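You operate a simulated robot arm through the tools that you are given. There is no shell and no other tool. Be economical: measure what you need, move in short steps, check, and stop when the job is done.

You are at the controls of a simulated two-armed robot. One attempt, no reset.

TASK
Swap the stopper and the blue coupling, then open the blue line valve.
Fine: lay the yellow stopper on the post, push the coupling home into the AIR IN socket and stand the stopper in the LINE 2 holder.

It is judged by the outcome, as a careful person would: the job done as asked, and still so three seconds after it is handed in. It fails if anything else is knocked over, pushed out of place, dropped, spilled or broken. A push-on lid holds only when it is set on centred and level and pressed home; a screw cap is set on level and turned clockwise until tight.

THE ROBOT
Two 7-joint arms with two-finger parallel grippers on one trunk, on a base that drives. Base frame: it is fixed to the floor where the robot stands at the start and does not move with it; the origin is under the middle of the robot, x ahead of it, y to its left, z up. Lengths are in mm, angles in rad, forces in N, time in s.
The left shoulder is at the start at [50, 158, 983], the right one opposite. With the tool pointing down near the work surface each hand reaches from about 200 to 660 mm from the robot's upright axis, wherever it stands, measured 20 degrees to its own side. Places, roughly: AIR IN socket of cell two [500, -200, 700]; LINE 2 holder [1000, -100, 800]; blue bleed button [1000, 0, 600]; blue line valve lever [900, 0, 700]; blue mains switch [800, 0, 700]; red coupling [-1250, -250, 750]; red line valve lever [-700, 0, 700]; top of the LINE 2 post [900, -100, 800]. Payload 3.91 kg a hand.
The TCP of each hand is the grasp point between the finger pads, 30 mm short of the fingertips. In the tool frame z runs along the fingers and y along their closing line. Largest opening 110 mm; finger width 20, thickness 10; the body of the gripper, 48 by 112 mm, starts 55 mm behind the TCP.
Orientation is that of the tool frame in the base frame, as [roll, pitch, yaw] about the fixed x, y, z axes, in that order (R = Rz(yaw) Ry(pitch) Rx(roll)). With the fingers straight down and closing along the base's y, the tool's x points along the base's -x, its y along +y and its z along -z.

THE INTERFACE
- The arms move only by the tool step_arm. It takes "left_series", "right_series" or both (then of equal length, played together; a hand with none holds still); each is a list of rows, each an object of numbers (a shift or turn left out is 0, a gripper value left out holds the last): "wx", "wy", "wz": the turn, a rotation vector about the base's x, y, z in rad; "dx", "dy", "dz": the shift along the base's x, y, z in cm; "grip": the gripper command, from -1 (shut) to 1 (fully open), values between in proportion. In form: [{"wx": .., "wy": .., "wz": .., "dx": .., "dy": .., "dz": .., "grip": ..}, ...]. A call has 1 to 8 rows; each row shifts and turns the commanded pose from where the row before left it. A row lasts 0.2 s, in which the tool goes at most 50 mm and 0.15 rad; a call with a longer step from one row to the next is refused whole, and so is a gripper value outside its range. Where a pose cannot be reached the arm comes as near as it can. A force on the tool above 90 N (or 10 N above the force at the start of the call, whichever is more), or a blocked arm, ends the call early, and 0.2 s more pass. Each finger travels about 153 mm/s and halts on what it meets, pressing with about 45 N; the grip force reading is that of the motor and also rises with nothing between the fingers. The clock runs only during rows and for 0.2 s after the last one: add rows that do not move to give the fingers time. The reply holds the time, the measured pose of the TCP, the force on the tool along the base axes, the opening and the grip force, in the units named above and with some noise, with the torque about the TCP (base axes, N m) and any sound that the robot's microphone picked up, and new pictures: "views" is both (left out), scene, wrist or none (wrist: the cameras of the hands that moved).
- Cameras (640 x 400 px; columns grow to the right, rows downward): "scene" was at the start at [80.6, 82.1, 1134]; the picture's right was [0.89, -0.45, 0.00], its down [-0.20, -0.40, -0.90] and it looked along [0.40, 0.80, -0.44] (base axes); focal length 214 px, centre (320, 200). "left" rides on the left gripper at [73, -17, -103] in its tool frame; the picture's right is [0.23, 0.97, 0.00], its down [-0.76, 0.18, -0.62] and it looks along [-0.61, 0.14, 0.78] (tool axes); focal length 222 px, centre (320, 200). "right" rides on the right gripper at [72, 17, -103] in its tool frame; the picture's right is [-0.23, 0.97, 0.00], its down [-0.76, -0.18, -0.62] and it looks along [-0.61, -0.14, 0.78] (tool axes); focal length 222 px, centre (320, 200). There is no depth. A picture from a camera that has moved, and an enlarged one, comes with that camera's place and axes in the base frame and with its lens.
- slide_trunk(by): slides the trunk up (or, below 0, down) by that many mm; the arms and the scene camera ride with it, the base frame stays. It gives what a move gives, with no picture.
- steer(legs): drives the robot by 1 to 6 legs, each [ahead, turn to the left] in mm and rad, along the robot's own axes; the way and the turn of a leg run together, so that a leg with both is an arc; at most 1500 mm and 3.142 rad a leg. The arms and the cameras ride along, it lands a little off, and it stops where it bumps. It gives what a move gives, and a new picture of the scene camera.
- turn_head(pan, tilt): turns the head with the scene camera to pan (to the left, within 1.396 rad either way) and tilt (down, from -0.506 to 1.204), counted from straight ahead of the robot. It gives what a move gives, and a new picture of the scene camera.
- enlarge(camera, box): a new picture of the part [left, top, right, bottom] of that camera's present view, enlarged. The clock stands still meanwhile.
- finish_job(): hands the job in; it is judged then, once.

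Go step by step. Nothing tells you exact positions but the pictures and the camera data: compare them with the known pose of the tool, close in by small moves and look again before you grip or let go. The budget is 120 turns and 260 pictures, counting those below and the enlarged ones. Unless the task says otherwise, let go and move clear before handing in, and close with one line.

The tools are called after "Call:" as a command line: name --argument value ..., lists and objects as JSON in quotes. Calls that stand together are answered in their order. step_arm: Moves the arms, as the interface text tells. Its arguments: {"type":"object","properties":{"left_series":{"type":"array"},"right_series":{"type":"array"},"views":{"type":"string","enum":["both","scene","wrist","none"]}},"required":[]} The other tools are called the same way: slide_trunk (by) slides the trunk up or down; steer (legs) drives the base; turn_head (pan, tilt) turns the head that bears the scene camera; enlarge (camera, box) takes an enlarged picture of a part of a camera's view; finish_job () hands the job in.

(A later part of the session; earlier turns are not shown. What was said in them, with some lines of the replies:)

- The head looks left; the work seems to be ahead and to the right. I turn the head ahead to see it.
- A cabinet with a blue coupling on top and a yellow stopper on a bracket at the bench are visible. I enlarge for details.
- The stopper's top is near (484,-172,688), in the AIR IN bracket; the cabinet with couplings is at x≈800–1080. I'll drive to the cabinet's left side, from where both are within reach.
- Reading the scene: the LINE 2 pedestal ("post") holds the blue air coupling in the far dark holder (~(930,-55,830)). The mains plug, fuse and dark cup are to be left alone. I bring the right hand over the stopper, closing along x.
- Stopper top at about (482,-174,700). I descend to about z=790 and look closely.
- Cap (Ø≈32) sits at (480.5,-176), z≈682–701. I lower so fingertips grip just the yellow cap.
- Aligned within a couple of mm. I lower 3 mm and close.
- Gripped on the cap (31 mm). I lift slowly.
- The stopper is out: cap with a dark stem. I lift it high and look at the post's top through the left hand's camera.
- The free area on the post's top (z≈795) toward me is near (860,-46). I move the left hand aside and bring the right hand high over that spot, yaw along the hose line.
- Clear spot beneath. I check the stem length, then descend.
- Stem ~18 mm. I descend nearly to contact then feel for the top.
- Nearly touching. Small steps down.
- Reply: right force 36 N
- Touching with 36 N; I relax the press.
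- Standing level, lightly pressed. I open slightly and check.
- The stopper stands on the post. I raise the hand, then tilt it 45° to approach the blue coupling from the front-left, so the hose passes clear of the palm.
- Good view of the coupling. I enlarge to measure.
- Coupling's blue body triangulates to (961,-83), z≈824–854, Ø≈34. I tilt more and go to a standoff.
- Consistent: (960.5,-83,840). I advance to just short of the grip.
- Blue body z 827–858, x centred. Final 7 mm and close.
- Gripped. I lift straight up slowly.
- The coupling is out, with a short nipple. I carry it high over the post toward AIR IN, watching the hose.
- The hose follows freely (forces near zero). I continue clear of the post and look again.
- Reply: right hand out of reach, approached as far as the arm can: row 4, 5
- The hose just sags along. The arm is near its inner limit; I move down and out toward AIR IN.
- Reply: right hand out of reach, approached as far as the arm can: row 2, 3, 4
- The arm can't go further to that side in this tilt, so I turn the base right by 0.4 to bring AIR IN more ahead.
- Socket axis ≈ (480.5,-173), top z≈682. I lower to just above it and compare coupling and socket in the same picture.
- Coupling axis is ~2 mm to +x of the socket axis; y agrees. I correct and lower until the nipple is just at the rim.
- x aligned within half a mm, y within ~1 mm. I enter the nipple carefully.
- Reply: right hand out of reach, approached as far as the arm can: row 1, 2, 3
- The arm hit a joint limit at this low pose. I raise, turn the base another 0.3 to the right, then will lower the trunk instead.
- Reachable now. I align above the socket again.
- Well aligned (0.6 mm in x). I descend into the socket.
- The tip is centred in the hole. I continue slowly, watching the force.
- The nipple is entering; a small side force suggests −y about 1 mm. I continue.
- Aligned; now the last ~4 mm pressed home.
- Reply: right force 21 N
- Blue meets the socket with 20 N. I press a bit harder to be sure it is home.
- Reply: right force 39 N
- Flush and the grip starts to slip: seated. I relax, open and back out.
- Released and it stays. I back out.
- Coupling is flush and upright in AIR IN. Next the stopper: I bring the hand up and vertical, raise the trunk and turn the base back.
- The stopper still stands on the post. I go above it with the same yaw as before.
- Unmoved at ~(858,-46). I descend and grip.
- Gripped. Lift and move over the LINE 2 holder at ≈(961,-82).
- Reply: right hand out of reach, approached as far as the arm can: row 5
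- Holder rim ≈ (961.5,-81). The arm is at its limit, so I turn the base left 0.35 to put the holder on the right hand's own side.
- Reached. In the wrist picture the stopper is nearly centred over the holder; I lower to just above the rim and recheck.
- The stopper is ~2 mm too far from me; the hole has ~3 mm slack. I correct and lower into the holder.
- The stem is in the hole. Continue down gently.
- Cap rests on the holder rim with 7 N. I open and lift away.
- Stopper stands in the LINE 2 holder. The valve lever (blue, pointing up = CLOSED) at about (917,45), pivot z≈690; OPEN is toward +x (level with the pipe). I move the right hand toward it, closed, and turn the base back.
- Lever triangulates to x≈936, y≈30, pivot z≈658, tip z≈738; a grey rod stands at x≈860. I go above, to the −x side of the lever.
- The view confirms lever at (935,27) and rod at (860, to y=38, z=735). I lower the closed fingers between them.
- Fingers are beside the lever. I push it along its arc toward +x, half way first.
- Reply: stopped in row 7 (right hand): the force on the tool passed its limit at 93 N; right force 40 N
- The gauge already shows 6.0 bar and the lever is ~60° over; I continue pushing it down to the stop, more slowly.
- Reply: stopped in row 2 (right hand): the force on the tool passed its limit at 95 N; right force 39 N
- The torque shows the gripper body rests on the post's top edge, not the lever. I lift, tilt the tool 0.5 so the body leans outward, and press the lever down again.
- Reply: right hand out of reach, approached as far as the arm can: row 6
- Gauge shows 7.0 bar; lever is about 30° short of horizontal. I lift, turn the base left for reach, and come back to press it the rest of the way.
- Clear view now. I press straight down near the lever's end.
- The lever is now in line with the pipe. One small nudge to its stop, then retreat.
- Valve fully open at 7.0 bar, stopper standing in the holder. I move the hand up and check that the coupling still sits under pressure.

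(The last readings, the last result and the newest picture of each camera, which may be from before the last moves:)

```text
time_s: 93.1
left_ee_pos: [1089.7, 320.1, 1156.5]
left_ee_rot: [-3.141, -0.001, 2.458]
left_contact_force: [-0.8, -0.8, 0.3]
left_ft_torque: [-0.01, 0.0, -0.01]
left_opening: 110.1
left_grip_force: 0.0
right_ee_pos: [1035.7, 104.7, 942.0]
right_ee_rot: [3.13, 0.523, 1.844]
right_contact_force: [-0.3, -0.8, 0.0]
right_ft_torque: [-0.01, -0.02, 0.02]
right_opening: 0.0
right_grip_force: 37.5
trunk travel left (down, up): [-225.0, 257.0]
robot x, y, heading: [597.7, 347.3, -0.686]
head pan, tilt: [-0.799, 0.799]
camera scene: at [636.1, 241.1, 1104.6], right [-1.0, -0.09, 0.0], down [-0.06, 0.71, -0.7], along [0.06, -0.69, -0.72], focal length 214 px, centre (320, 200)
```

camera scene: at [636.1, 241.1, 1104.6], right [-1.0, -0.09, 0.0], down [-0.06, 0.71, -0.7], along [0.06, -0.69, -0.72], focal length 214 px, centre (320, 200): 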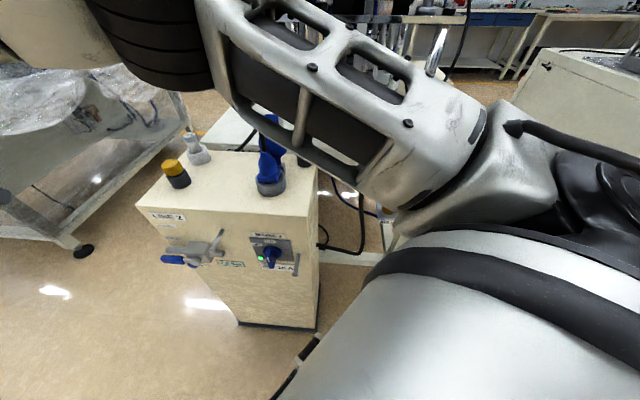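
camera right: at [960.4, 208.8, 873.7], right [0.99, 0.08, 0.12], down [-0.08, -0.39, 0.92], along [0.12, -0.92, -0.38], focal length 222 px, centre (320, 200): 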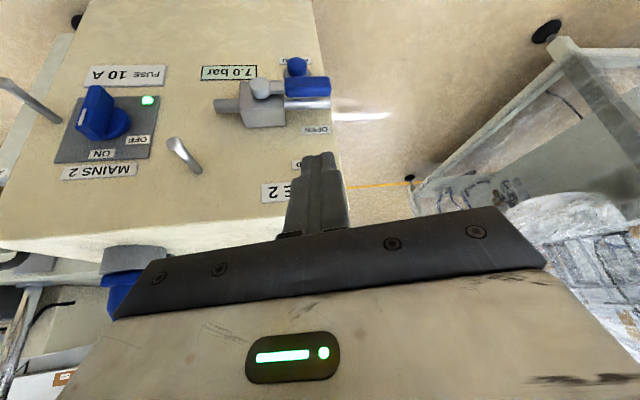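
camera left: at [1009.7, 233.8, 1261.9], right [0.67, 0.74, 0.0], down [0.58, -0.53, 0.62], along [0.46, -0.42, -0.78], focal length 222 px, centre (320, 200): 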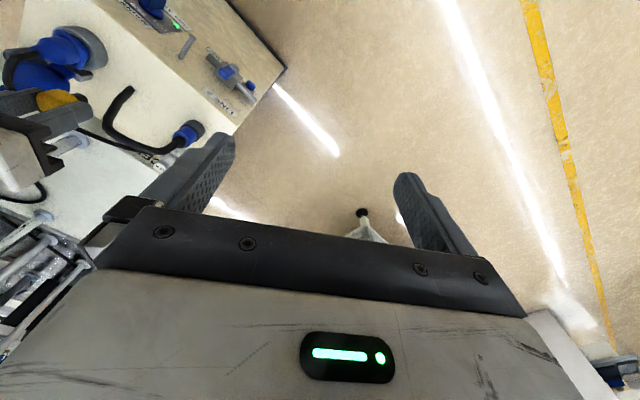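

Call:
step_arm --right_series '[{"dz": 4, "wx": 0.12}, {"dz": 4, "wx": 0.12}, {"dz": 3, "wx": 0.12}, {}]' --views "none"

Call:
steer --legs '[[0, -0.35]]'

Call:
turn_head --pan -0.4 --tilt 0.7

```text
time_s: 94.1
left_ee_pos: [1090.0, 320.0, 1156.9]
left_ee_rot: [-3.141, 0.001, 2.457]
left_contact_force: [0.0, -0.4, 0.2]
left_ft_torque: [0.0, -0.01, 0.03]
left_opening: 109.6
left_grip_force: 0.0
right_ee_pos: [1034.9, 103.7, 1049.9]
right_ee_rot: [3.032, 0.174, 1.812]
right_contact_force: [0.0, 1.0, -0.5]
right_ft_torque: [-0.02, -0.01, -0.01]
right_opening: 0.0
right_grip_force: 37.3
trunk travel left (down, up): [-225.0, 257.0]
robot x, y, heading: [597.7, 348.4, -0.69]
head pan, tilt: [-0.799, 0.799]
```

```text
time_s: 95.6
left_ee_pos: [1049.5, 151.5, 1156.3]
left_ee_rot: [3.141, -0.001, 2.102]
left_contact_force: [-0.8, 0.4, -0.4]
left_ft_torque: [0.02, 0.0, 0.0]
left_opening: 110.1
left_grip_force: 0.1
right_ee_pos: [924.3, -32.7, 1051.3]
right_ee_rot: [3.031, 0.175, 1.457]
right_contact_force: [-0.2, -1.0, -0.3]
right_ft_torque: [0.0, -0.03, 0.0]
right_opening: 0.0
right_grip_force: 37.7
trunk travel left (down, up): [-225.0, 257.0]
robot x, y, heading: [600.1, 348.5, -1.044]
head pan, tilt: [-0.799, 0.799]
camera scene: at [596.9, 234.2, 1104.6], right [-0.96, 0.27, 0.0], down [0.19, 0.69, -0.7], along [-0.19, -0.67, -0.72], focal length 214 px, centre (320, 200)
```

scene: 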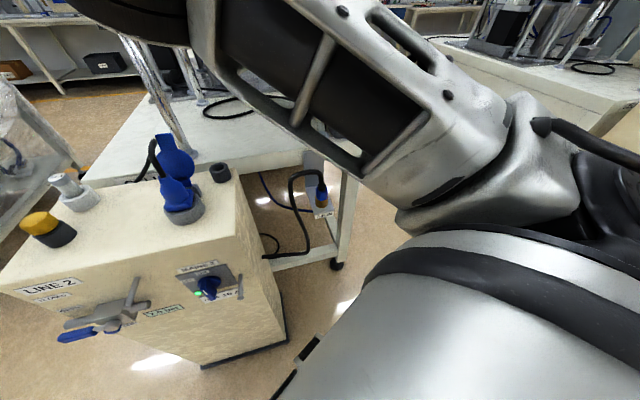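

```text
time_s: 96.5
left_ee_pos: [1049.4, 151.8, 1156.7]
left_ee_rot: [-3.141, 0.001, 2.102]
left_contact_force: [-0.4, 0.1, 0.9]
left_ft_torque: [0.01, 0.02, 0.0]
left_opening: 110.1
left_grip_force: 0.2
right_ee_pos: [923.5, -32.3, 1051.2]
right_ee_rot: [3.031, 0.175, 1.458]
right_contact_force: [-0.2, -0.1, -0.1]
right_ft_torque: [0.02, -0.03, 0.0]
right_opening: 0.4
right_grip_force: 37.8
trunk travel left (down, up): [-225.0, 257.0]
robot x, y, heading: [597.2, 346.4, -1.04]
head pan, tilt: [-0.4, 0.7]
camera scene: at [629.5, 228.0, 1112.8], right [-0.99, -0.13, 0.0], down [-0.08, 0.64, -0.76], along [0.1, -0.76, -0.64], focal length 214 px, centre (320, 200)
```

scene: 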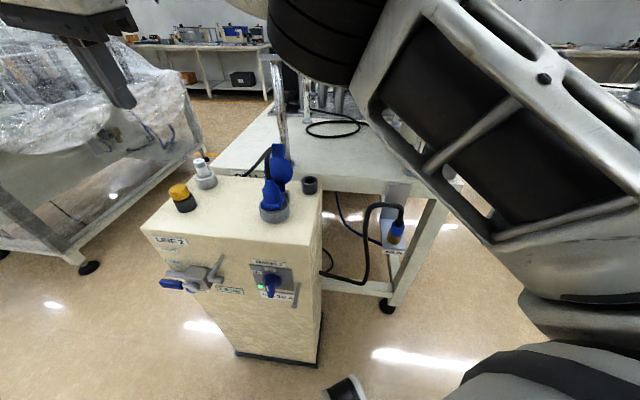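

Call:
enlarge --camera "scene" --box '[360, 190, 424, 260]'

Call:
enlarge --camera "scene" --box '[140, 220, 310, 320]'

Call:
enlarge --camera "scene" --box '[150, 130, 330, 240]'

```text
5.71 times, centred on (392, 225) of scene
camera zoom: at [629.5, 228.0, 1112.8], right [-0.99, -0.13, 0.0], down [-0.08, 0.64, -0.76], along [0.1, -0.76, -0.64], focal length 1226 px, centre (-91, 57)
```

zoom: 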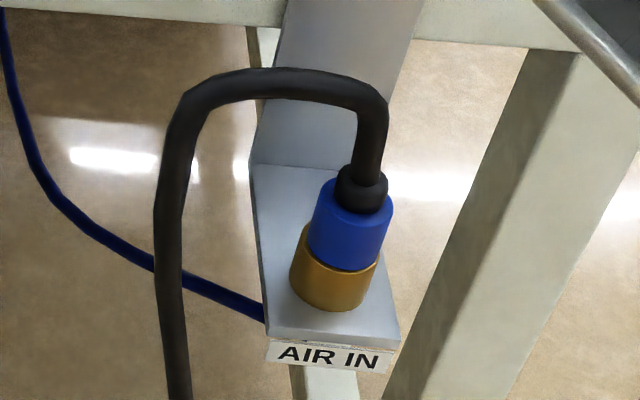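

```text
3.76 times, centred on (225, 270) of scene
camera zoom: at [629.5, 228.0, 1112.8], right [-0.99, -0.13, 0.0], down [-0.08, 0.64, -0.76], along [0.1, -0.76, -0.64], focal length 807 px, centre (678, -64)
```

zoom: 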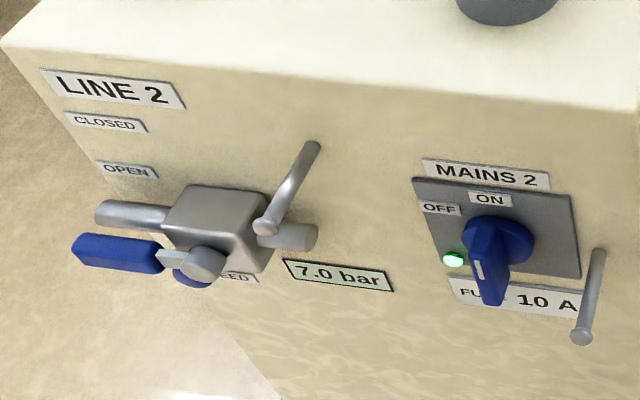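

```text
3.56 times, centred on (240, 185) of scene
camera zoom: at [629.5, 228.0, 1112.8], right [-0.99, -0.13, 0.0], down [-0.08, 0.64, -0.76], along [0.1, -0.76, -0.64], focal length 763 px, centre (604, 253)
```

zoom: 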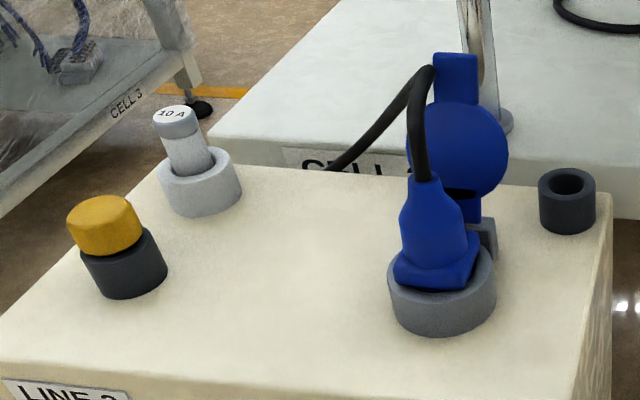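

The pictures confirm the end state: the coupling is flush in AIR IN, the stopper stands in the LINE 2 holder, and the valve is open with the gauge steady at 7.0 bar. Both hands are clear, so I hand the job in.

Call:
finish_job

```text
The job is handed in.
```

The swap is done: the blue coupling is pushed home in AIR IN, the yellow stopper stands in the LINE 2 holder, and the blue line valve is open at 7.0 bar.
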